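You operate a simulated robot arm through the tools that you are given. There is no shell and no other tool.

You run a simulated robot arm. Do the job below in one go: nothing can be reset, and whatever is moved stays where it is left.

Task
Drain the sink, empty the small steel basket, then flush the sink.
Fine: tall black post on the drainer; wait till the sink is empty; tip the lumps into the waste tub; basket on the low wire rack; then run the blue tap and shut it.
Where things are to end (x, y in the base frame): tall black post within 60 mm of [240, 460].

It is judged by the outcome, as a careful person would: the job done as asked, and still so three seconds after it is handed in. It fails if anything else is knocked over, pushed out of place, dropped, spilled or broken.

Robot
A 7-joint arm with a two-finger parallel gripper, fixed in place. Base frame: the origin is on the floor under the middle of its stand, x ahead of it, y to its left, z up; the work surface is at about z = 880. Readings come in mm, degrees, newtons and seconds.
With the tool pointing down near the work surface it reaches from about 280 to 720 mm from the base axis. Its first joint turns from -166.0 to 166.0 degrees. Payload 1.57 kg.
The tool frame sits at the grasp point between the pads (the TCP): z along the fingers, y along the line on which they close. The tips reach 30 mm beyond it. Largest opening 80 mm; finger width 17, thickness 12; the body of the gripper, 40 by 82 mm, starts 80 mm behind the TCP.
Orientation is that of the tool frame in the base frame, as [roll, pitch, yaw] about the fixed x, y, z axes, in that order (R = Rz(yaw) Ry(pitch) Rx(roll)). With the fingers straight down and closing along the base's y, the tool's x points along the base's -x, its y along +y and its z along -z.

Tools
- The arm moves only by the tool play_rows. Its argument "series" is a list of rows, each an object of numbers (a shift or turn left out is 0, a gripper value left out holds the last): "dx", "dy", "dz": the shift along the tool's x, y, z in units of 20 mm (1.0 is 20 mm); "rx", "ry", "rz": the turn, a rotation vector about the tool's x, y, z in units of 4 degrees (1.0 is 4 degrees); "gripper": the closure, from 0 (fully open) to 1 (shut). In form: [{"dx": .., "dy": .., "dz": .., "rx": .., "ry": .., "rz": .., "gripper": ..}, ...]. A call has 1 to 20 rows; each row shifts and turns the commanded pose from where the row before left it, along the tool's axes as they then stand. A call with a number of a shift or a turn outside -1 to 1 is refused whole. A row lasts 0.2 s, in which the tool goes at most 50 mm and 8.6 degrees; a call with a longer step from one row to the next is refused whole, and so is a gripper value outside its range. Where a pose cannot be reached the arm comes as near as it can. A force on the tool above 40 N (or 10 N above the force at the start of the call, whichever is more), or a blocked arm, ends the call early, and 0.2 s more pass. Each finger travels about 72 mm/s and halts on what it meets, pressing with about 43 N; the grip force reading is that of the motor and also rises with nothing between the fingers. The clock runs only during rows and for 0.2 s after the last one: add rows that do not move to give the fingers time. It gives the time, the measured TCP pose, the force on the tool (base axes), the opening and the grip force at its end, in the units of the frame above (readings bear some noise), with the torque about the TCP (base axes, N m) and any sound that the robot's microphone picked up.
- Cameras (640 x 400 px; columns grow to the right, rows downward): "scene" is fixed at [400.3, 648, 1649.6]; the picture's right is [-0.71, 0.71, 0.00], its down [0.65, 0.65, -0.40] and it looks along [-0.28, -0.28, -0.92] (base axes); focal length 234 px, centre (320, 200). "wrist" rides on the gripper at [72, -7, -122] in the tool frame; the picture's right is [0.09, 1.00, 0.00], its down [-0.84, 0.08, -0.54] and it looks along [-0.54, 0.05, 0.84] (tool axes); focal length 238 px, centre (320, 200). There is no depth. A picture from a camera that has moved, and an enlarged one, comes with that camera's place and axes in the base frame and with its lens.
- get_image(camera): a new picture of that camera. No time passes.
- move_column(by): slides the trunk up (or, below 0, down) by that many mm; the arm rides with it, the base frame stays. It gives what a move gives, with no picture.
- close_up(camera, box): a new picture of the part [left, top, right, bottom] of that camera's present view, enlarged. No time passes.
- job_done(): hands the job in; it is judged then, once.

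Nothing tells you positions but the pictures and the camera data. Unless the task says otherwise, let go and move clear before handing in.

The tools are called after "Request:" by a JSON object that holds its "op" and its "data". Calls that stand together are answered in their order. play_rows: Moves the arm, as the interface text tells. Its arguments: {"type":"object","properties":{"series":{"type":"array","items":{"type":"object","properties":{"dx":{"type":"number"},"dy":{"type":"number"},"dz":{"type":"number"},"rx":{"type":"number"},"ry":{"type":"number"},"rz":{"type":"number"},"gripper":{"type":"number"}}}}},"required":["series"]} The other tools are called the same way: move_column (by) moves the trunk up or down; get_image (camera) takes a picture; close_up (camera, box) takes an enlarged picture of a part of a camera's view; job_done () hands the job in.

At the start:

```text
t: 0.0
tool_pos: [230.0, 424.9, 1344.8]
tcp_rot: [180.0, 0.0, 180.0]
contact_force: [-0.3, -0.4, 0.1]
moment: [0.02, -0.01, 0.0]
gripper_width: 79.8
grip_force: 0.0
trunk travel left (down, up): [-425.0, 55.0]
```

scene: 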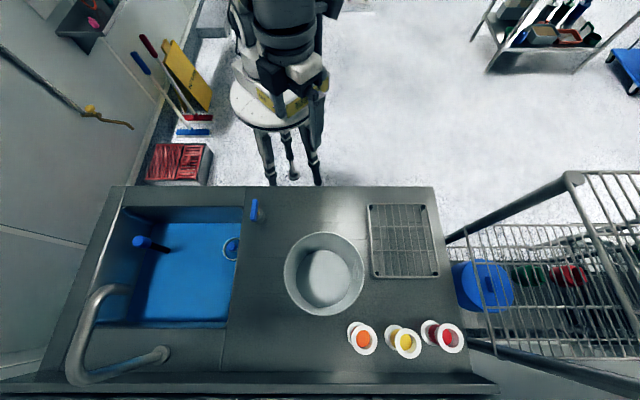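
wrist: 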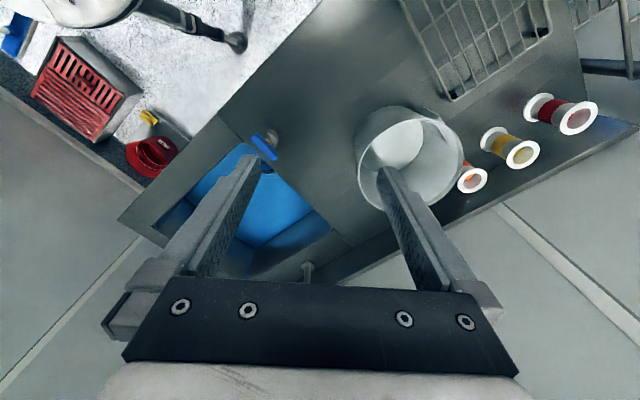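

I see a counter with a blue-filled sink, a dark post-like thing in the sink, a small round basket, a blue lever tap, a large white tub, a wire rack and some spools. I'll look closer before moving.

Request:
{"op": "close_up", "data": {"camera": "scene", "box": [60, 180, 280, 390]}}

Request:
{"op": "close_up", "data": {"camera": "scene", "box": [200, 180, 300, 280]}}

Request:
{"op": "close_up", "data": {"camera": "scene", "box": [270, 180, 480, 370]}}

Request:
{"op": "close_up", "data": {"camera": "wrist", "box": [120, 100, 360, 290]}}

```text
1.90 times, centred on (170, 285) of scene
camera zoom: at [400.3, 648.0, 1649.6], right [-0.71, 0.71, 0.0], down [0.65, 0.65, -0.4], along [-0.28, -0.28, -0.92], focal length 446 px, centre (606, 38)
```

zoom: 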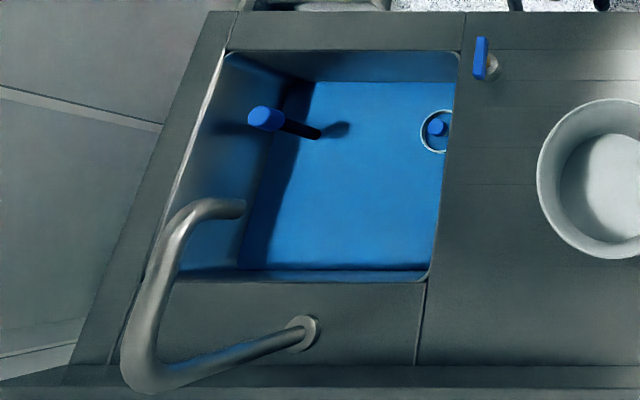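

```text
4.00 times, centred on (250, 230) of scene
camera zoom: at [400.3, 648.0, 1649.6], right [-0.71, 0.71, 0.0], down [0.65, 0.65, -0.4], along [-0.28, -0.28, -0.92], focal length 936 px, centre (600, 80)
```

zoom: 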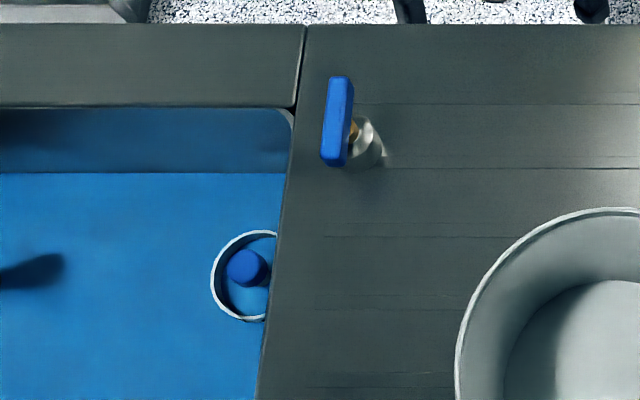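

```text
2.11 times, centred on (375, 275) of scene
camera zoom: at [400.3, 648.0, 1649.6], right [-0.71, 0.71, 0.0], down [0.65, 0.65, -0.4], along [-0.28, -0.28, -0.92], focal length 493 px, centre (204, 42)
```

zoom: 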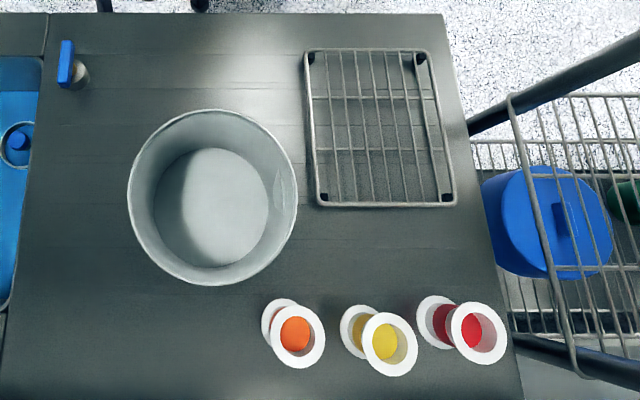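

```text
2.11 times, centred on (240, 195) of wrist
camera zoom: at [156.2, 417.2, 1466.1], right [-0.09, 1.0, 0.0], down [0.84, 0.08, 0.54], along [0.54, 0.05, -0.84], focal length 502 px, centre (488, 210)
```

zoom: 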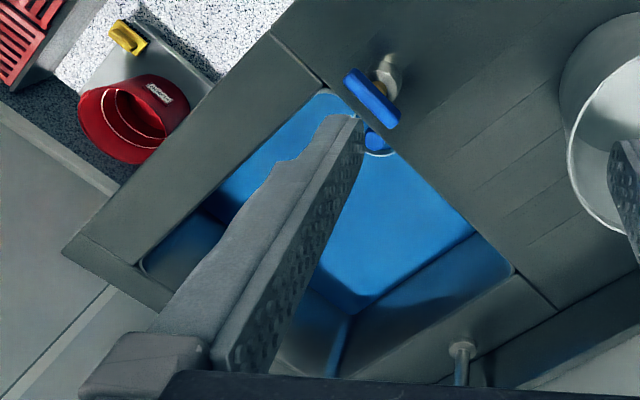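

Request:
{"op": "play_rows", "data": {"series": [{"dx": -0.5, "dy": -1, "dz": 0}, {"dx": -0.5, "dy": -1}, {"dx": -0.5, "dy": -1}, {"dx": -0.5, "dy": -1}, {"dx": -0.5, "dy": -1}, {"dx": -0.5, "dy": -1}, {"dx": -0.5, "dy": -1}, {"dy": -1}, {"dy": -1}, {"dy": -1}, {"dy": -1}, {"dy": -1}]}}

Request:
{"op": "get_image", "data": {"camera": "wrist"}}

Request:
{"op": "get_image", "data": {"camera": "scene"}}

```text
t: 2.6
tool_pos: [299.2, 183.2, 1344.7]
tcp_rot: [-180.0, 0.0, -179.9]
contact_force: [-0.1, 0.7, 0.7]
moment: [-0.02, -0.01, 0.0]
gripper_width: 80.1
grip_force: 0.0
trunk travel left (down, up): [-425.0, 55.0]
```

```text
taken
camera wrist: at [226.2, 177.6, 1465.7], right [-0.09, 1.0, 0.0], down [0.84, 0.08, 0.54], along [0.54, 0.05, -0.84], focal length 238 px, centre (320, 200)
```

wrist: 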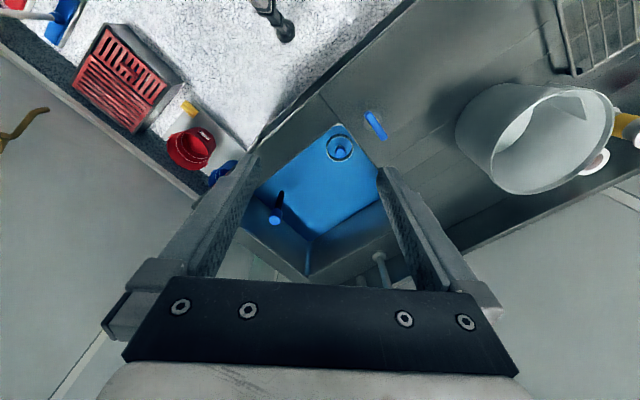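

```text
taken
```

scene: 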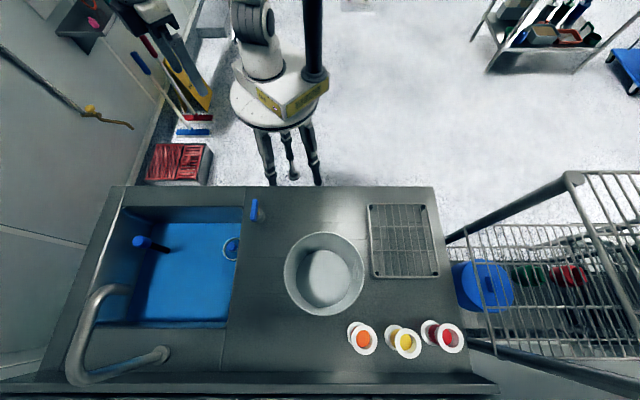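

Request:
{"op": "close_up", "data": {"camera": "wrist", "box": [240, 110, 400, 280]}}

Request:
{"op": "close_up", "data": {"camera": "wrist", "box": [305, 115, 375, 175]}}

Request:
{"op": "close_up", "data": {"camera": "wrist", "box": [350, 90, 420, 160]}}

Request:
{"op": "close_up", "data": {"camera": "wrist", "box": [250, 170, 310, 240]}}

Request:
{"op": "close_up", "data": {"camera": "scene", "box": [120, 215, 190, 275]}}

Request:
{"op": "close_up", "data": {"camera": "scene", "box": [210, 225, 250, 270]}}

```text
2.35 times, centred on (320, 195) of wrist
camera zoom: at [226.2, 177.6, 1465.7], right [-0.09, 1.0, 0.0], down [0.84, 0.08, 0.54], along [0.54, 0.05, -0.84], focal length 561 px, centre (320, 212)
```

zoom: 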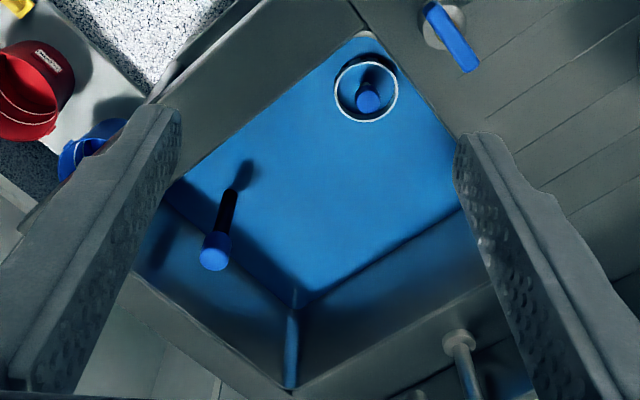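

```text
6.67 times, centred on (340, 145) of wrist
camera zoom: at [226.2, 177.6, 1465.7], right [-0.09, 1.0, 0.0], down [0.84, 0.08, 0.54], along [0.54, 0.05, -0.84], focal length 1589 px, centre (187, 567)
```

zoom: 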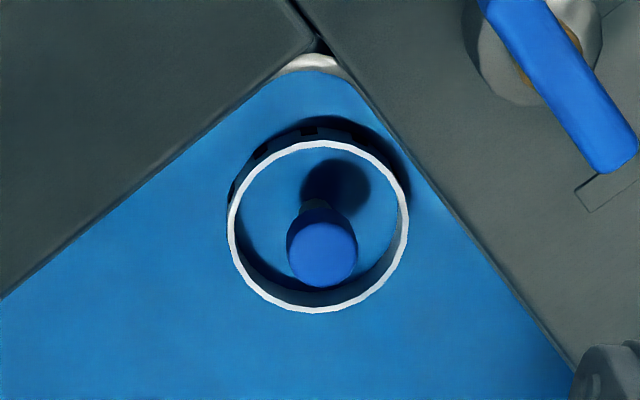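

```text
5.71 times, centred on (385, 125) of wrist
camera zoom: at [226.2, 177.6, 1465.7], right [-0.09, 1.0, 0.0], down [0.84, 0.08, 0.54], along [0.54, 0.05, -0.84], focal length 1362 px, centre (-51, 629)
```

zoom: 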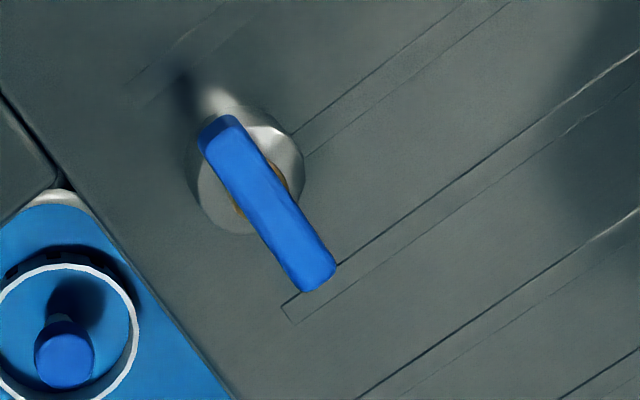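

```text
5.71 times, centred on (280, 205) of wrist
camera zoom: at [226.2, 177.6, 1465.7], right [-0.09, 1.0, 0.0], down [0.84, 0.08, 0.54], along [0.54, 0.05, -0.84], focal length 1362 px, centre (549, 171)
```

zoom: 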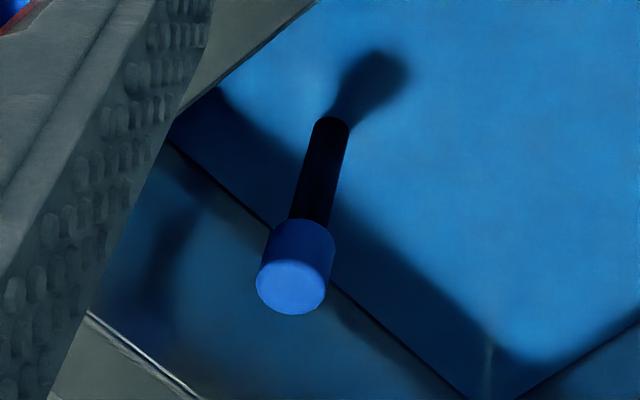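

```text
6.67 times, centred on (155, 245) of scene
camera zoom: at [400.3, 648.0, 1649.6], right [-0.71, 0.71, 0.0], down [0.65, 0.65, -0.4], along [-0.28, -0.28, -0.92], focal length 1561 px, centre (1420, -100)
```

zoom: 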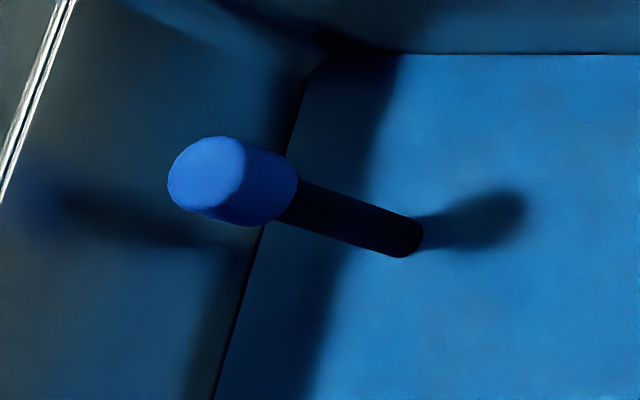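

```text
8.89 times, centred on (230, 248) of scene
camera zoom: at [400.3, 648.0, 1649.6], right [-0.71, 0.71, 0.0], down [0.65, 0.65, -0.4], along [-0.28, -0.28, -0.92], focal length 2081 px, centre (1120, -222)
```

zoom: 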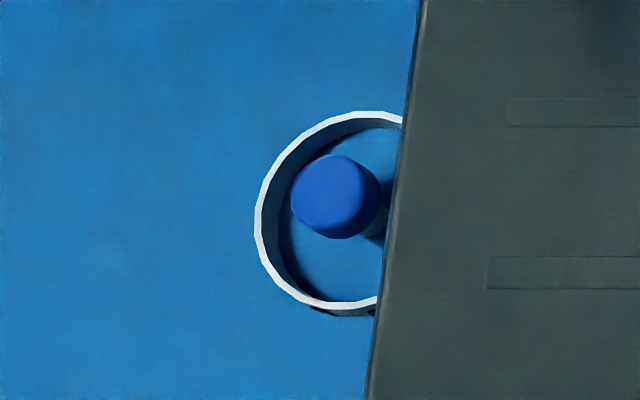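

The sink's blue surface seems to lie around z≈680. I put the black post (blue cap) near (709, 77) with its top at z≈856, the basket near (507, 269) with a central knob, and the lever tap near (362, 312). I'll lower the trunk and bring the wrist closer to the post for a better look.

Request:
{"op": "move_column", "data": {"by": -200}}

Request:
{"op": "get_image", "data": {"camera": "scene"}}

```text
t: 4.8
tool_pos: [299.8, 183.7, 1144.0]
tcp_rot: [-179.9, 0.0, 180.0]
contact_force: [1.5, 0.0, 0.3]
moment: [0.01, -0.01, 0.01]
gripper_width: 80.1
grip_force: 0.0
trunk travel left (down, up): [-225.0, 255.0]
```

```text
taken
```

scene: 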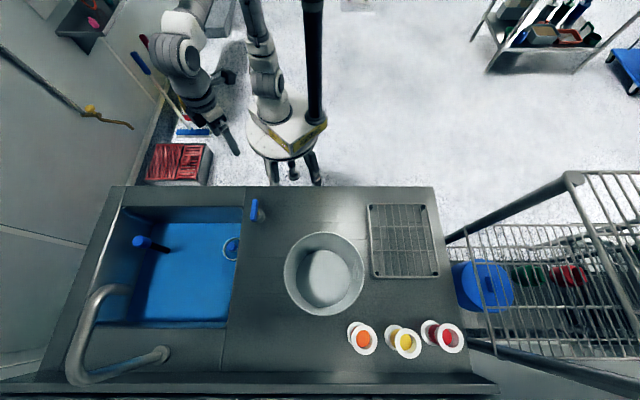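

Request:
{"op": "play_rows", "data": {"series": [{"dx": -1, "dy": -0.345, "dz": 0.147}, {"dx": -1, "dy": -0.345, "dz": 0.147}, {"dx": -1, "dy": -0.345, "dz": 0.147}, {"dx": -1, "dy": -0.345, "dz": 0.147}, {"dx": -1, "dy": -0.345, "dz": 0.147}, {"dx": -1, "dy": -0.345, "dz": 0.147}, {"dx": -1, "dy": -0.345, "dz": 0.147}, {"dx": -1, "dy": -0.345, "dz": 0.147}, {"dx": -1, "dy": -0.345, "dz": 0.147}, {"dx": -1, "dy": -0.345, "dz": 0.147}, {"dx": -1, "dy": -0.345, "dz": 0.147}, {"dx": -1, "dy": -0.345, "dz": 0.147}, {"dx": -1, "dy": -0.345, "dz": 0.147}, {"dx": -1, "dy": -0.345, "dz": 0.147}, {"dx": -1, "dy": -0.345, "dz": 0.147}]}}

Request:
{"op": "get_image", "data": {"camera": "wrist"}}

Request:
{"op": "get_image", "data": {"camera": "scene"}}

```text
t: 8.0
tool_pos: [600.7, 79.3, 1101.3]
tcp_rot: [180.0, 0.0, 180.0]
contact_force: [0.3, -0.3, -0.1]
moment: [-0.05, -0.02, -0.02]
gripper_width: 80.1
grip_force: 0.0
trunk travel left (down, up): [-225.0, 255.0]
```

```text
taken
camera wrist: at [527.4, 73.8, 1222.1], right [-0.09, 1.0, 0.0], down [0.84, 0.08, 0.54], along [0.54, 0.05, -0.84], focal length 238 px, centre (320, 200)
```

wrist: 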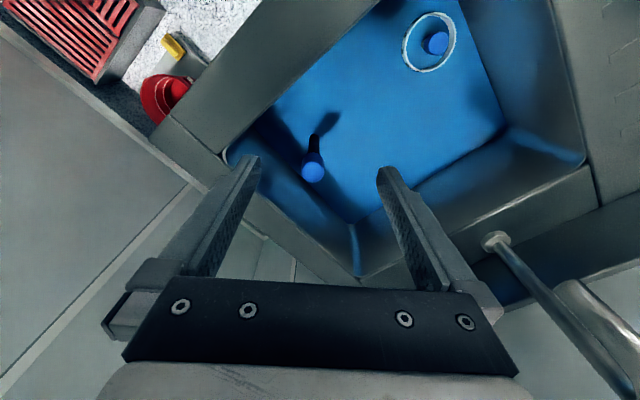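

```text
taken
```

scene: 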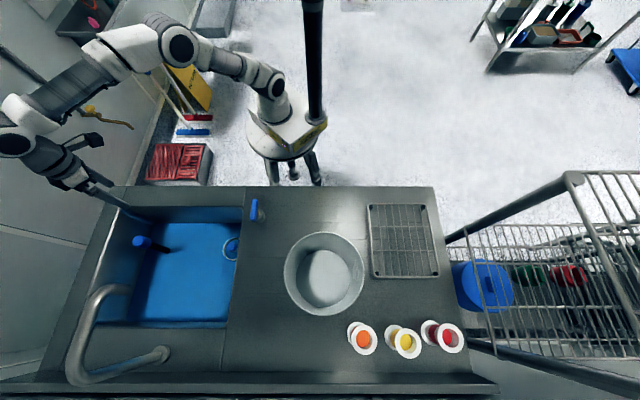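

Request:
{"op": "close_up", "data": {"camera": "wrist", "box": [270, 90, 370, 200]}}

Request:
{"op": "close_up", "data": {"camera": "wrist", "box": [390, 0, 480, 90]}}

Request:
{"op": "close_up", "data": {"camera": "wrist", "box": [200, 80, 420, 290]}}

```text
3.64 times, centred on (320, 145) of wrist
camera zoom: at [527.4, 73.8, 1222.1], right [-0.09, 1.0, 0.0], down [0.84, 0.08, 0.54], along [0.54, 0.05, -0.84], focal length 867 px, centre (320, 400)
```

zoom: 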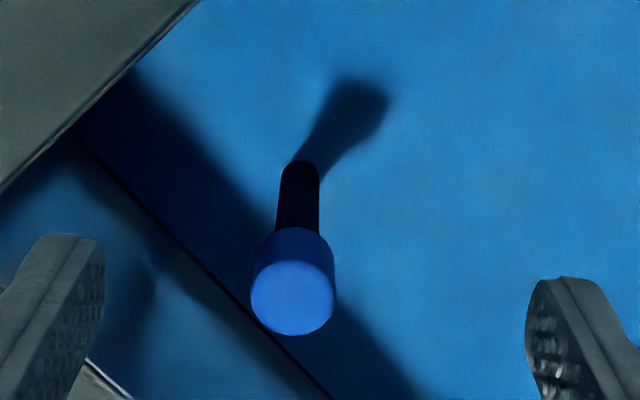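

```text
4.44 times, centred on (435, 45) of wrist
camera zoom: at [527.4, 73.8, 1222.1], right [-0.09, 1.0, 0.0], down [0.84, 0.08, 0.54], along [0.54, 0.05, -0.84], focal length 1059 px, centre (-191, 889)
```

zoom: 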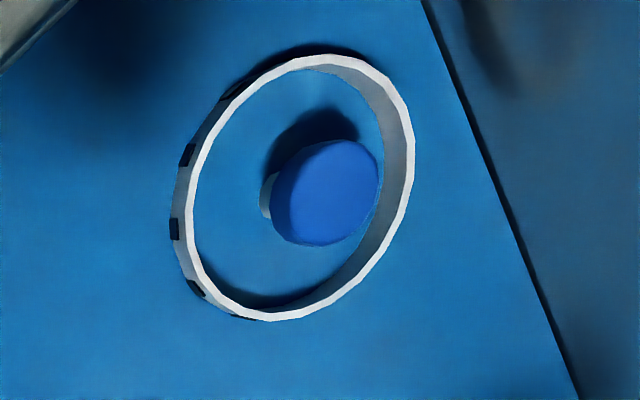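

```text
1.90 times, centred on (310, 185) of wrist
camera zoom: at [527.4, 73.8, 1222.1], right [-0.09, 1.0, 0.0], down [0.84, 0.08, 0.54], along [0.54, 0.05, -0.84], focal length 454 px, centre (339, 229)
```

zoom: 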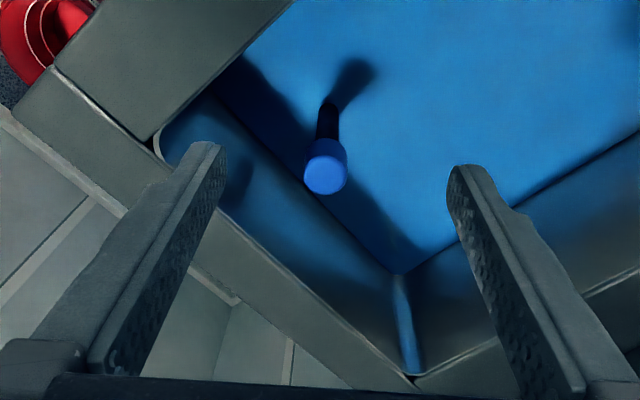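

Post refined to (708, 77), cap about 39 mm across with its top at z≈856. I'll move above it, check, then descend over the cap.

Request:
{"op": "play_rows", "data": {"series": [{"dx": -0.6, "dy": -0.013, "dz": 0.8}, {"dx": -0.6, "dy": -0.013, "dz": 0.8}, {"dx": -0.6, "dy": -0.013, "dz": 0.8}, {"dx": -0.6, "dy": -0.013, "dz": 0.8}, {"dx": -0.6, "dy": -0.013, "dz": 0.8}, {"dx": -0.6, "dy": -0.013, "dz": 0.8}, {"dx": -0.6, "dy": -0.013, "dz": 0.8}, {"dx": -0.6, "dy": -0.013, "dz": 0.8}, {"dx": -0.57, "dy": 0, "dz": 0.8}]}}

Request:
{"op": "get_image", "data": {"camera": "wrist"}}

Request:
{"op": "get_image", "data": {"camera": "scene"}}

```text
t: 10.0
tool_pos: [704.1, 78.8, 957.7]
tcp_rot: [179.9, 0.0, -180.0]
contact_force: [-0.8, 0.3, 1.0]
moment: [0.01, 0.0, 0.0]
gripper_width: 80.1
grip_force: 0.1
trunk travel left (down, up): [-225.0, 255.0]
```

```text
taken
camera wrist: at [632.2, 72.8, 1079.0], right [-0.09, 1.0, 0.0], down [0.84, 0.08, 0.54], along [0.54, 0.05, -0.84], focal length 238 px, centre (320, 200)
```

wrist: 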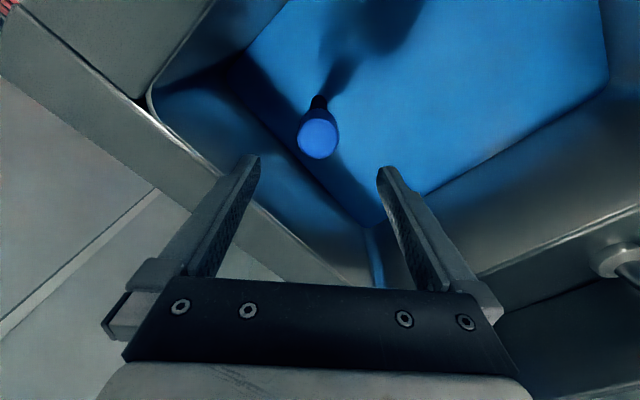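

```text
taken
```

scene: 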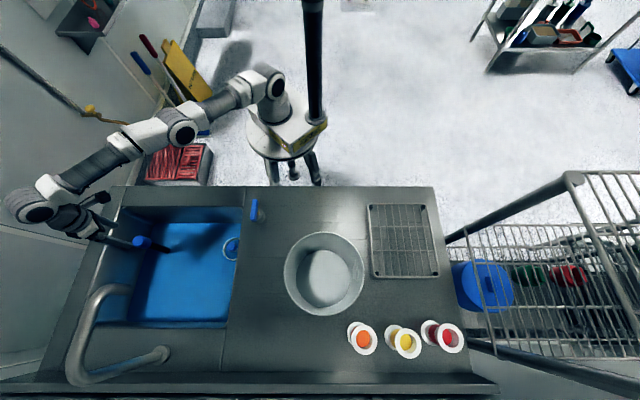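

Request:
{"op": "play_rows", "data": {"series": [{"dx": -0.1, "dz": 0.7}, {"dz": 0.7}, {"dz": 0.7}, {"dz": 0.7}, {"dz": 0.7}, {"dz": 0.7}, {"dz": 0.7}, {"dz": 0.7}, {"dz": 0.6}]}}

Request:
{"op": "get_image", "data": {"camera": "wrist"}}

Request:
{"op": "close_up", "data": {"camera": "scene", "box": [50, 170, 190, 280]}}

```text
t: 12.0
tool_pos: [710.3, 78.2, 832.6]
tcp_rot: [180.0, 0.0, 179.9]
contact_force: [0.0, -0.8, 0.4]
moment: [-0.02, 0.01, -0.01]
gripper_width: 80.3
grip_force: 0.1
trunk travel left (down, up): [-225.0, 255.0]
```

```text
taken
camera wrist: at [636.7, 71.7, 954.7], right [-0.09, 1.0, 0.0], down [0.84, 0.08, 0.54], along [0.54, 0.05, -0.84], focal length 238 px, centre (320, 200)
```

wrist: 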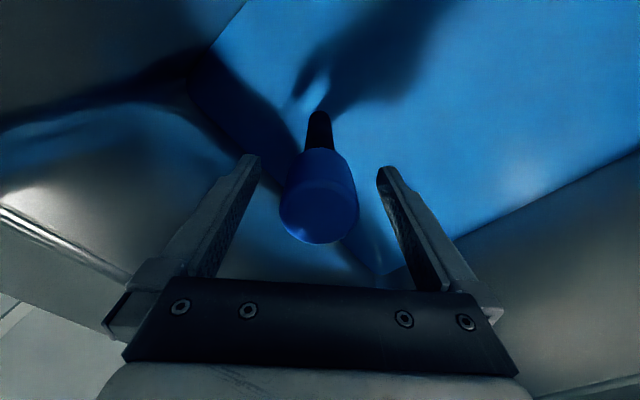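

```text
3.64 times, centred on (120, 225) of scene
camera zoom: at [400.3, 648.0, 1649.6], right [-0.71, 0.71, 0.0], down [0.65, 0.65, -0.4], along [-0.28, -0.28, -0.92], focal length 851 px, centre (1047, 109)
```

zoom: 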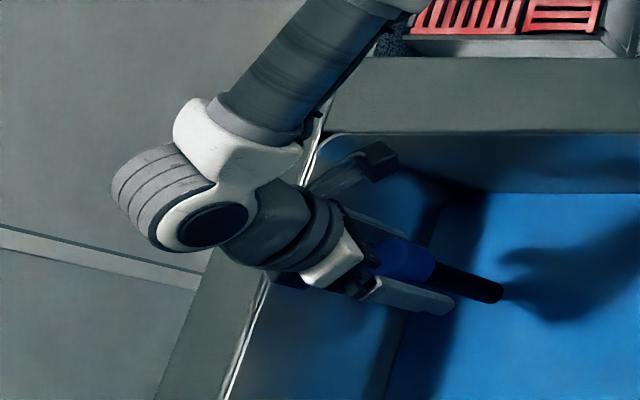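

The cap is centred between the fingers. I'll close on it.

Request:
{"op": "play_rows", "data": {"series": [{"gripper": 1}, {"gripper": 1}, {"gripper": 1}, {"gripper": 1}, {"gripper": 1}]}}

Request:
{"op": "close_up", "data": {"camera": "wrist", "box": [200, 100, 440, 300]}}

```text
t: 13.2
tool_pos: [709.9, 77.6, 832.5]
tcp_rot: [-180.0, -0.1, 180.0]
contact_force: [0.9, -2.2, 0.4]
moment: [-0.23, 0.0, -0.01]
gripper_width: 39.0
grip_force: 43.4
trunk travel left (down, up): [-225.0, 255.0]
```

```text
2.00 times, centred on (320, 200) of wrist
camera zoom: at [636.7, 71.6, 954.7], right [-0.09, 1.0, 0.0], down [0.84, 0.08, 0.54], along [0.54, 0.05, -0.84], focal length 477 px, centre (320, 200)
```

zoom: 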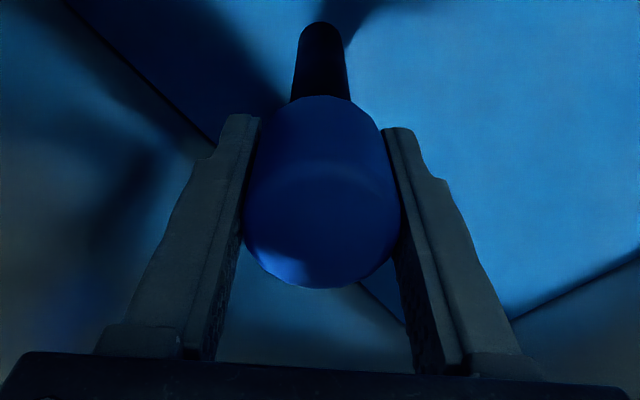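

Request:
{"op": "play_rows", "data": {"series": [{"dz": -0.25}, {"dz": -0.25}, {"dz": -0.25}, {"dz": -0.25}, {"dz": -0.25}, {"dz": -0.25}, {"dz": -0.25}, {"dz": -0.25}]}}

Request:
{"op": "get_image", "data": {"camera": "wrist"}}

```text
t: 15.0
tool_pos: [708.4, 78.8, 873.2]
tcp_rot: [179.9, 0.0, 179.9]
contact_force: [-0.4, 0.2, -1.1]
moment: [0.01, -0.02, 0.01]
gripper_width: 39.4
grip_force: 43.4
trunk travel left (down, up): [-225.0, 255.0]
```

```text
taken
camera wrist: at [635.4, 72.3, 994.2], right [-0.09, 1.0, 0.0], down [0.84, 0.08, 0.54], along [0.54, 0.05, -0.84], focal length 238 px, centre (320, 200)
```

wrist: 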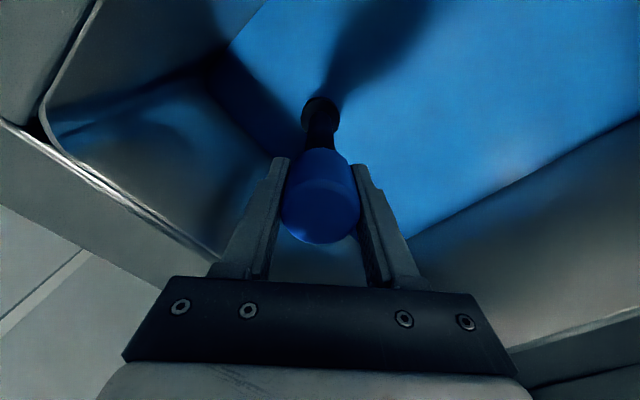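

Request:
{"op": "move_column", "data": {"by": 120}}

Request:
{"op": "get_image", "data": {"camera": "wrist"}}

Request:
{"op": "get_image", "data": {"camera": "scene"}}

```text
t: 16.5
tool_pos: [708.4, 78.2, 992.2]
tcp_rot: [180.0, 0.0, 180.0]
contact_force: [-0.2, -1.0, -1.4]
moment: [0.01, 0.0, -0.04]
gripper_width: 39.2
grip_force: 42.9
trunk travel left (down, up): [-345.0, 135.0]
```

```text
taken
camera wrist: at [635.4, 72.4, 1113.7], right [-0.09, 1.0, 0.0], down [0.84, 0.08, 0.54], along [0.54, 0.05, -0.84], focal length 238 px, centre (320, 200)
```

wrist: 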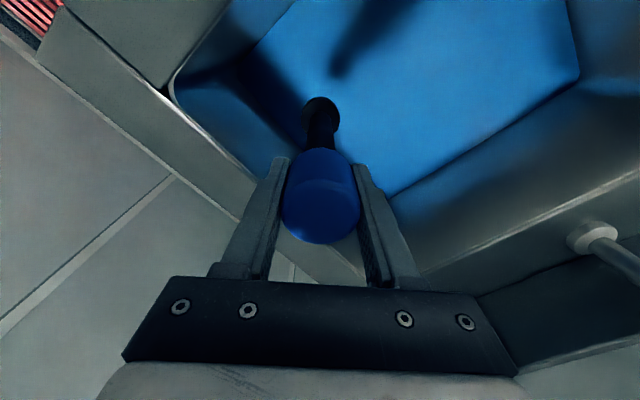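

```text
taken
```

scene: 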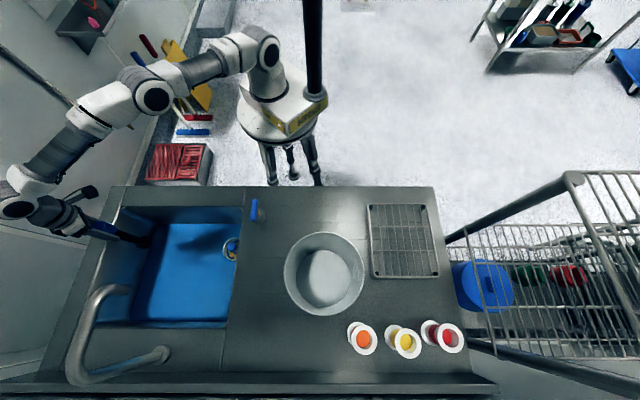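

Request:
{"op": "move_column", "data": {"by": 130}}

Request:
{"op": "close_up", "data": {"camera": "scene", "box": [50, 170, 270, 300]}}

Request:
{"op": "close_up", "data": {"camera": "scene", "box": [205, 220, 260, 275]}}

Request:
{"op": "close_up", "data": {"camera": "wrist", "box": [240, 70, 400, 270]}}

```text
t: 18.1
tool_pos: [707.6, 79.3, 1122.9]
tcp_rot: [-180.0, 0.0, -179.9]
contact_force: [-0.8, 0.0, -2.0]
moment: [-0.02, 0.01, 0.02]
gripper_width: 39.2
grip_force: 43.1
trunk travel left (down, up): [-475.0, 5.0]
```

```text
2.91 times, centred on (160, 235) of scene
camera zoom: at [400.3, 648.0, 1649.6], right [-0.71, 0.71, 0.0], down [0.65, 0.65, -0.4], along [-0.28, -0.28, -0.92], focal length 681 px, centre (786, 98)
```

zoom: 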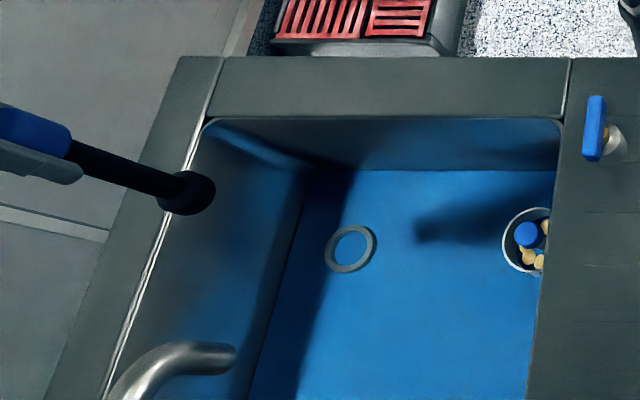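

```text
7.27 times, centred on (232, 248) of scene
camera zoom: at [400.3, 648.0, 1649.6], right [-0.71, 0.71, 0.0], down [0.65, 0.65, -0.4], along [-0.28, -0.28, -0.92], focal length 1702 px, centre (956, -146)
```

zoom: 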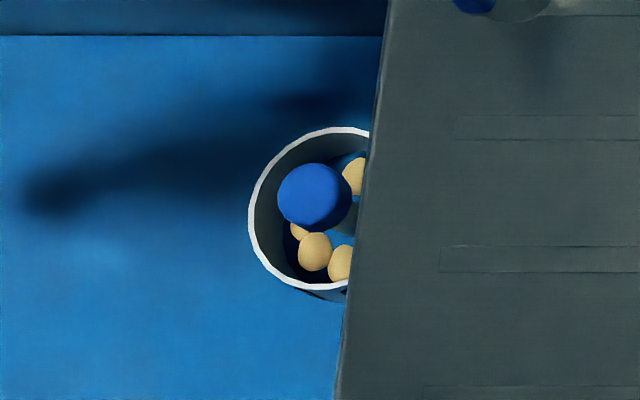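

```text
2.00 times, centred on (320, 170) of wrist
camera zoom: at [635.4, 72.4, 1243.7], right [-0.09, 1.0, 0.0], down [0.84, 0.08, 0.54], along [0.54, 0.05, -0.84], focal length 477 px, centre (320, 260)
```

zoom: 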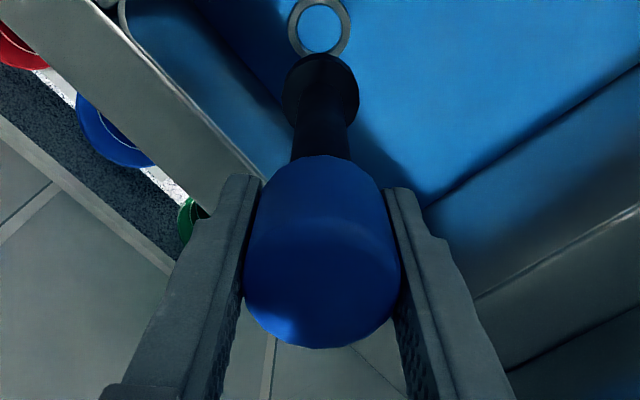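

The plug is out, the drain ring is open and the lumps (small potato-like pieces) are showing in the basket. I'll carry the post high over the tap toward (240, 455).

Request:
{"op": "play_rows", "data": {"series": [{"dx": 0.99, "dy": 0.464, "dz": -0.277}, {"dx": 0.99, "dy": 0.464, "dz": -0.277}, {"dx": 0.99, "dy": 0.464, "dz": -0.277}, {"dx": 0.99, "dy": 0.464, "dz": -0.277}, {"dx": 0.99, "dy": 0.464, "dz": -0.277}, {"dx": 0.99, "dy": 0.464, "dz": -0.277}, {"dx": 0.99, "dy": 0.464, "dz": -0.277}, {"dx": 0.99, "dy": 0.464, "dz": -0.277}, {"dx": 0.99, "dy": 0.464, "dz": -0.277}, {"dx": 0.99, "dy": 0.464, "dz": -0.277}, {"dx": 0.99, "dy": 0.464, "dz": -0.277}, {"dx": 0.99, "dy": 0.464, "dz": -0.277}, {"dx": 0.99, "dy": 0.464, "dz": -0.277}]}}

Request:
{"op": "get_image", "data": {"camera": "scene"}}

```text
t: 20.9
tool_pos: [449.0, 198.6, 1193.9]
tcp_rot: [180.0, 0.0, 180.0]
contact_force: [0.0, -0.3, -2.2]
moment: [0.01, 0.03, 0.02]
gripper_width: 39.2
grip_force: 43.2
trunk travel left (down, up): [-475.0, 5.0]
```

```text
taken
```

scene: 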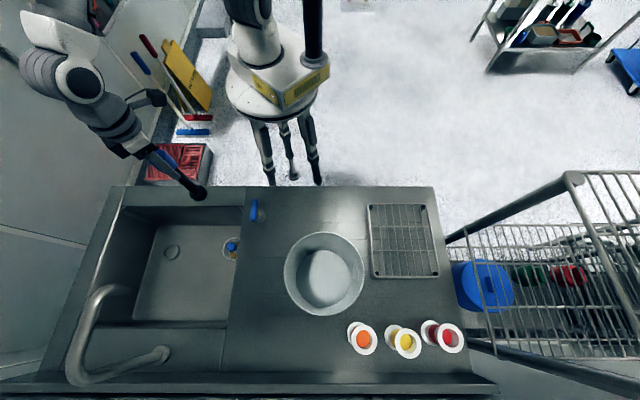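

The sink now looks empty. I'll carry the post on to above the drainer spot.

Request:
{"op": "play_rows", "data": {"series": [{"dx": 0.808, "dy": 0.981}, {"dx": 0.808, "dy": 0.981}, {"dx": 0.808, "dy": 0.981}, {"dx": 0.808, "dy": 0.981}, {"dx": 0.808, "dy": 0.981}, {"dx": 0.808, "dy": 0.981}, {"dx": 0.808, "dy": 0.981}, {"dx": 0.808, "dy": 0.981}, {"dx": 0.808, "dy": 0.981}, {"dx": 0.808, "dy": 0.981}, {"dx": 0.808, "dy": 0.981}, {"dx": 0.808, "dy": 0.981}, {"dx": 0.75, "dy": 1.0}]}}

Request:
{"op": "get_image", "data": {"camera": "scene"}}

Request:
{"op": "get_image", "data": {"camera": "wrist"}}

Request:
{"op": "close_up", "data": {"camera": "scene", "box": [260, 120, 380, 240]}}

```text
t: 23.6
tool_pos: [241.9, 455.3, 1193.2]
tcp_rot: [-180.0, 0.0, -180.0]
contact_force: [0.3, 0.9, -2.5]
moment: [0.01, -0.03, -0.01]
gripper_width: 39.1
grip_force: 43.3
trunk travel left (down, up): [-475.0, 5.0]
```

```text
taken
```

scene: 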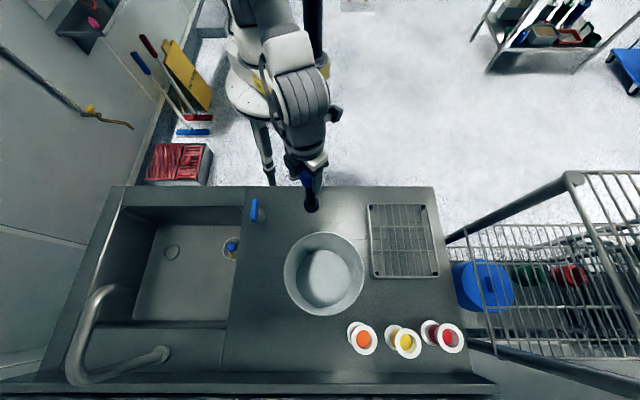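

```text
taken
camera wrist: at [169.4, 448.8, 1314.3], right [-0.09, 1.0, 0.0], down [0.84, 0.08, 0.54], along [0.54, 0.05, -0.84], focal length 238 px, centre (320, 200)
```

wrist: 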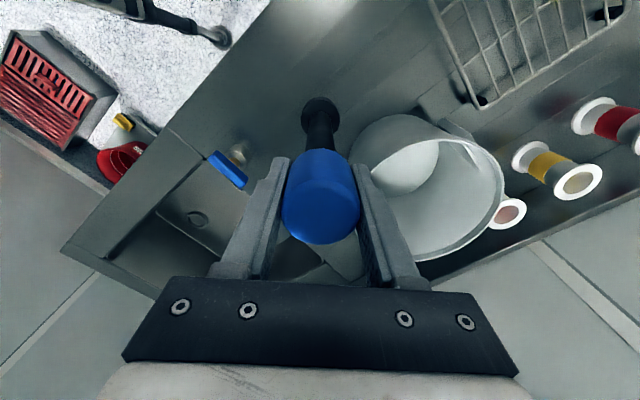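

```text
3.33 times, centred on (320, 180) of scene
camera zoom: at [400.3, 648.0, 1649.6], right [-0.71, 0.71, 0.0], down [0.65, 0.65, -0.4], along [-0.28, -0.28, -0.92], focal length 780 px, centre (320, 267)
```

zoom: 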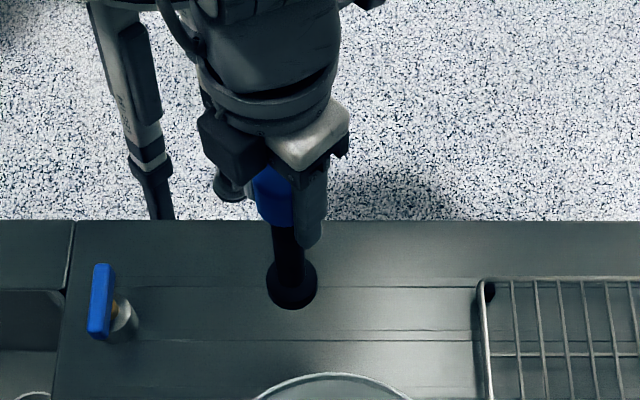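

Request:
{"op": "play_rows", "data": {"series": [{"dx": 0.05, "dz": 0.7}, {"dx": 0.05, "dz": 0.7}, {"dz": 0.7}, {"dz": 0.7}, {"dz": 0.7}, {"dz": 0.7}, {"dz": 0.7}, {"dz": 0.6}, {"dz": 0.4}]}}

Request:
{"op": "close_up", "data": {"camera": "scene", "box": [260, 160, 360, 260]}}

Request:
{"op": "get_image", "data": {"camera": "wrist"}}

```text
t: 25.6
tool_pos: [239.4, 453.5, 1076.3]
tcp_rot: [-179.9, 0.0, -179.9]
contact_force: [0.4, 0.1, -2.0]
moment: [0.01, 0.02, 0.0]
gripper_width: 39.4
grip_force: 42.8
trunk travel left (down, up): [-475.0, 5.0]
```

```text
4.00 times, centred on (310, 210) of scene
camera zoom: at [400.3, 648.0, 1649.6], right [-0.71, 0.71, 0.0], down [0.65, 0.65, -0.4], along [-0.28, -0.28, -0.92], focal length 936 px, centre (360, 160)
```

zoom: 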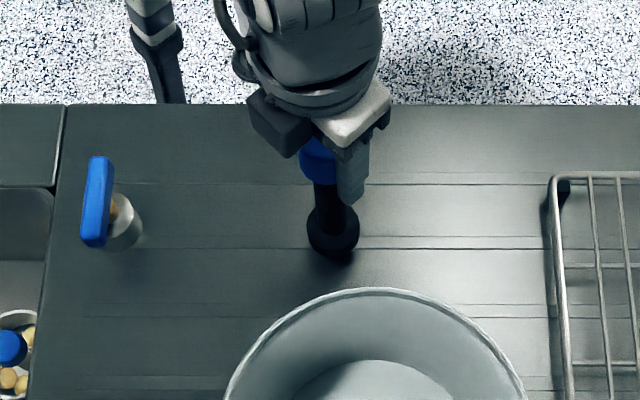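

```text
taken
camera wrist: at [165.7, 447.4, 1197.2], right [-0.09, 1.0, 0.0], down [0.84, 0.08, 0.54], along [0.54, 0.05, -0.84], focal length 238 px, centre (320, 200)
```

wrist: 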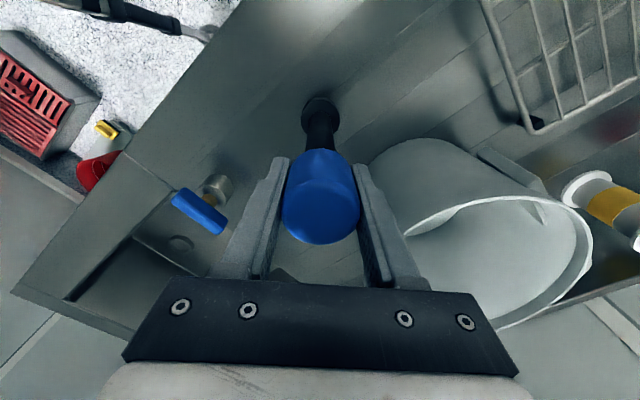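

Request:
{"op": "close_up", "data": {"camera": "scene", "box": [280, 185, 350, 235]}}

Request:
{"op": "close_up", "data": {"camera": "wrist", "box": [190, 60, 340, 180]}}

Request:
{"op": "close_up", "data": {"camera": "scene", "box": [325, 185, 375, 235]}}

```text
8.00 times, centred on (315, 210) of scene
camera zoom: at [400.3, 648.0, 1649.6], right [-0.71, 0.71, 0.0], down [0.65, 0.65, -0.4], along [-0.28, -0.28, -0.92], focal length 1873 px, centre (360, 120)
```

zoom: 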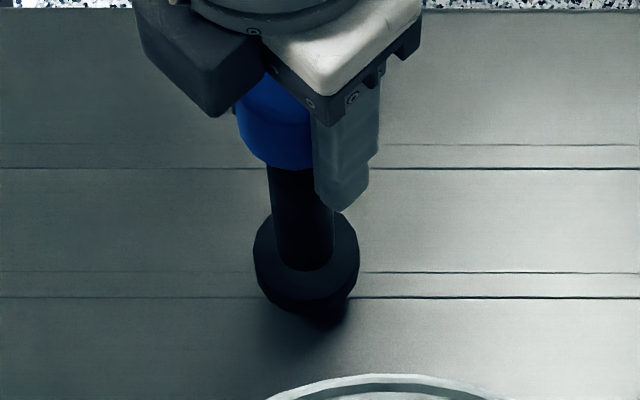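

```text
3.33 times, centred on (265, 120) of wrist
camera zoom: at [165.7, 447.4, 1197.2], right [-0.09, 1.0, 0.0], down [0.84, 0.08, 0.54], along [0.54, 0.05, -0.84], focal length 794 px, centre (503, 467)
```

zoom: 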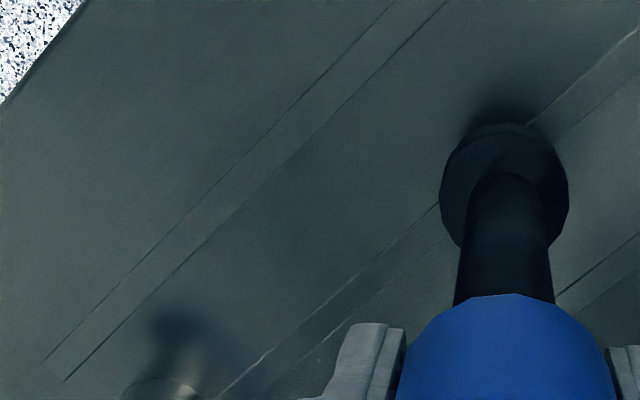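

```text
8.00 times, centred on (350, 210) of scene
camera zoom: at [400.3, 648.0, 1649.6], right [-0.71, 0.71, 0.0], down [0.65, 0.65, -0.4], along [-0.28, -0.28, -0.92], focal length 1873 px, centre (80, 120)
```

zoom: 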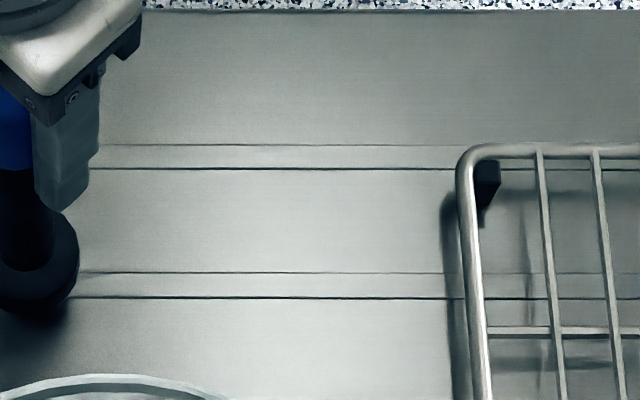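

Request:
{"op": "play_rows", "data": {"series": [{"dx": 0.56, "dy": -0.54}, {"dx": 0.56, "dy": -0.54}, {"dz": 0.4}, {"dz": 0.4}, {}]}}

Request:
{"op": "close_up", "data": {"camera": "scene", "box": [280, 185, 350, 235]}}

```text
t: 26.9
tool_pos: [216.3, 433.3, 1060.9]
tcp_rot: [179.9, 0.1, -180.0]
contact_force: [0.0, 0.6, -1.9]
moment: [-0.03, 0.01, -0.03]
gripper_width: 39.1
grip_force: 43.1
trunk travel left (down, up): [-475.0, 5.0]
```

```text
8.00 times, centred on (315, 210) of scene
camera zoom: at [400.3, 648.0, 1649.6], right [-0.71, 0.71, 0.0], down [0.65, 0.65, -0.4], along [-0.28, -0.28, -0.92], focal length 1873 px, centre (360, 120)
```

zoom: 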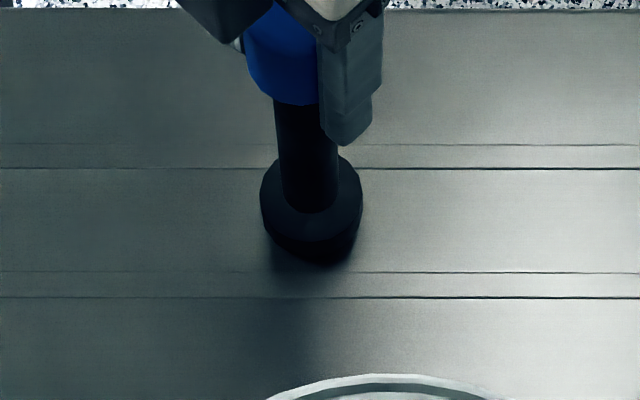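

Request:
{"op": "play_rows", "data": {"series": [{"dx": 0.1, "dy": -0.1, "dz": 0.1}, {"dz": 0.1}, {"dz": 0.1}, {"dz": 0.1}, {}]}}

Request:
{"op": "close_up", "data": {"camera": "scene", "box": [280, 185, 350, 235]}}

```text
t: 28.1
tool_pos: [214.0, 430.3, 1052.1]
tcp_rot: [180.0, 0.0, 180.0]
contact_force: [0.7, 0.2, -2.3]
moment: [0.0, -0.02, 0.02]
gripper_width: 39.3
grip_force: 42.6
trunk travel left (down, up): [-475.0, 5.0]
```

```text
8.00 times, centred on (315, 210) of scene
camera zoom: at [400.3, 648.0, 1649.6], right [-0.71, 0.71, 0.0], down [0.65, 0.65, -0.4], along [-0.28, -0.28, -0.92], focal length 1873 px, centre (360, 120)
```

zoom: 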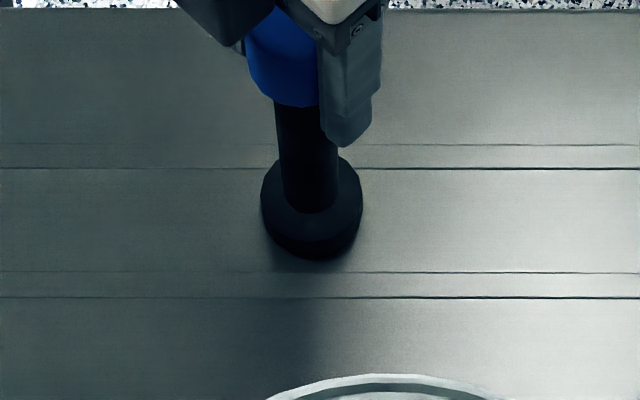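

Request:
{"op": "play_rows", "data": {"series": [{"dz": 0.1}, {"dz": 0.1}, {"dz": 0.1}, {"dz": 0.1}, {}]}}

Request:
{"op": "close_up", "data": {"camera": "scene", "box": [280, 185, 350, 235]}}

```text
t: 29.1
tool_pos: [214.4, 430.8, 1048.1]
tcp_rot: [179.8, 0.1, -180.0]
contact_force: [-3.3, -7.1, 23.0]
moment: [-1.31, 0.55, 0.02]
gripper_width: 39.5
grip_force: 42.8
trunk travel left (down, up): [-475.0, 5.0]
stopped in row 5: the force on the tool passed its limit at 43 N (the readings are from after the stop); the commanded pose is now the measured one
```

```text
8.00 times, centred on (315, 210) of scene
camera zoom: at [400.3, 648.0, 1649.6], right [-0.71, 0.71, 0.0], down [0.65, 0.65, -0.4], along [-0.28, -0.28, -0.92], focal length 1873 px, centre (360, 120)
```

zoom: 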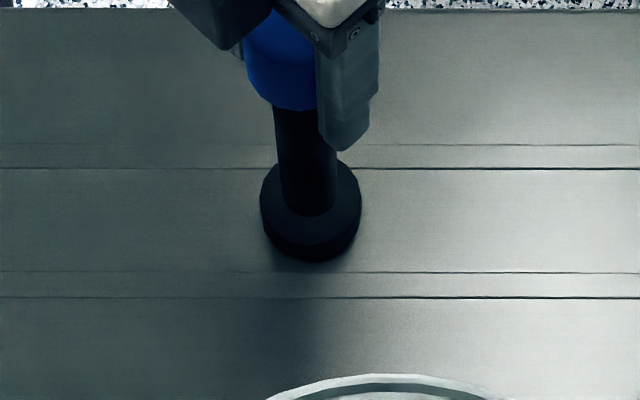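

Request:
{"op": "play_rows", "data": {"series": [{"dz": -0.04}, {}]}}

```text
t: 29.7
tool_pos: [215.4, 430.7, 1048.5]
tcp_rot: [179.8, 0.1, -180.0]
contact_force: [-1.9, -6.9, 22.4]
moment: [-1.23, 0.27, 0.01]
gripper_width: 39.3
grip_force: 43.2
trunk travel left (down, up): [-475.0, 5.0]
```

Request:
{"op": "play_rows", "data": {"series": [{"dz": -0.05}, {}, {}]}}

```text
t: 30.5
tool_pos: [215.5, 430.8, 1050.5]
tcp_rot: [179.8, 0.2, 180.0]
contact_force: [-0.9, -5.4, 13.4]
moment: [-0.93, -0.13, -0.05]
gripper_width: 39.0
grip_force: 42.7
trunk travel left (down, up): [-475.0, 5.0]
```

Request:
{"op": "play_rows", "data": {"series": [{"dz": -0.05}, {}, {}]}}

```text
t: 31.3
tool_pos: [215.2, 431.9, 1049.9]
tcp_rot: [179.8, 0.1, -180.0]
contact_force: [-0.5, -0.3, -1.5]
moment: [0.01, 0.01, -0.02]
gripper_width: 39.0
grip_force: 43.2
trunk travel left (down, up): [-475.0, 5.0]
```

Request:
{"op": "play_rows", "data": {"series": [{"dz": 0.025}, {}, {}]}}

Request:
{"op": "close_up", "data": {"camera": "wrist", "box": [220, 60, 420, 260]}}

```text
t: 32.1
tool_pos: [214.6, 431.2, 1050.1]
tcp_rot: [179.9, 0.2, -179.9]
contact_force: [-0.4, 0.6, -1.6]
moment: [0.0, -0.02, -0.01]
gripper_width: 39.4
grip_force: 43.2
trunk travel left (down, up): [-475.0, 5.0]
```

```text
2.00 times, centred on (320, 160) of wrist
camera zoom: at [141.6, 425.1, 1170.8], right [-0.09, 1.0, 0.0], down [0.84, 0.08, 0.54], along [0.54, 0.05, -0.84], focal length 477 px, centre (320, 280)
```

zoom: 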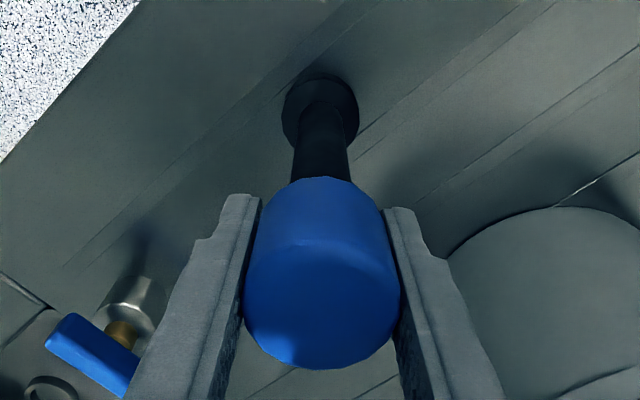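

Request:
{"op": "play_rows", "data": {"series": [{"dz": 0.03}, {}, {}]}}

```text
t: 32.9
tool_pos: [214.3, 431.7, 1049.1]
tcp_rot: [179.8, 0.1, 180.0]
contact_force: [-0.8, -0.1, 3.9]
moment: [-0.06, 0.12, 0.0]
gripper_width: 39.0
grip_force: 43.1
trunk travel left (down, up): [-475.0, 5.0]
```

Light contact with the drainer. I'll open the gripper gently.

Request:
{"op": "play_rows", "data": {"series": [{"gripper": 0.45}, {"gripper": 0.4}, {"gripper": 0.3}, {"gripper": 0.15}, {"gripper": 0}, {"gripper": 0}]}}

Request:
{"op": "close_up", "data": {"camera": "wrist", "box": [220, 60, 420, 260]}}

Request:
{"op": "close_up", "data": {"camera": "scene", "box": [280, 185, 350, 235]}}

```text
t: 34.3
tool_pos: [215.1, 430.7, 1049.4]
tcp_rot: [179.8, 0.2, -180.0]
contact_force: [0.6, 0.2, 0.7]
moment: [-0.03, 0.01, -0.03]
gripper_width: 80.0
grip_force: 0.0
trunk travel left (down, up): [-475.0, 5.0]
```

```text
2.00 times, centred on (320, 160) of wrist
camera zoom: at [141.9, 424.9, 1170.2], right [-0.09, 1.0, 0.0], down [0.84, 0.08, 0.54], along [0.54, 0.05, -0.84], focal length 477 px, centre (320, 280)
```

zoom: 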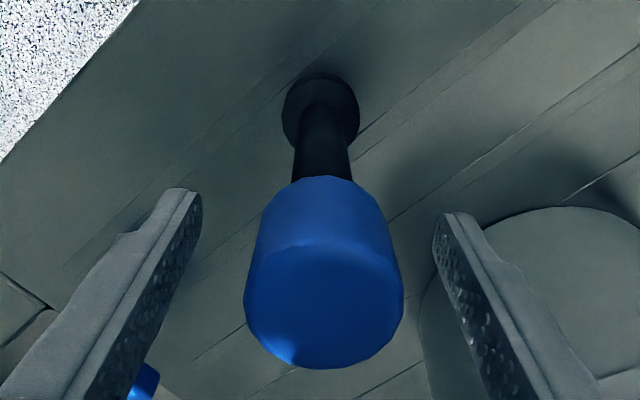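

```text
8.00 times, centred on (315, 210) of scene
camera zoom: at [400.3, 648.0, 1649.6], right [-0.71, 0.71, 0.0], down [0.65, 0.65, -0.4], along [-0.28, -0.28, -0.92], focal length 1873 px, centre (360, 120)
```

zoom: 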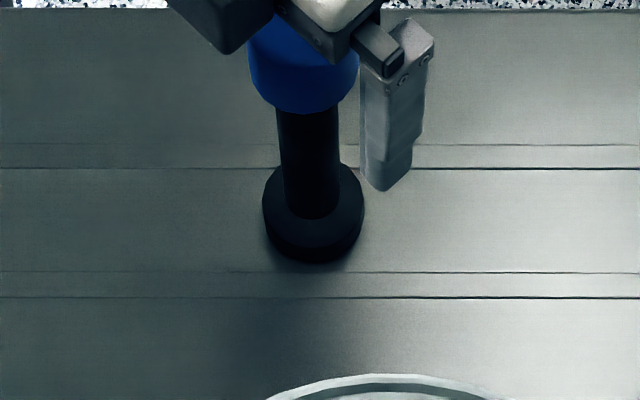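

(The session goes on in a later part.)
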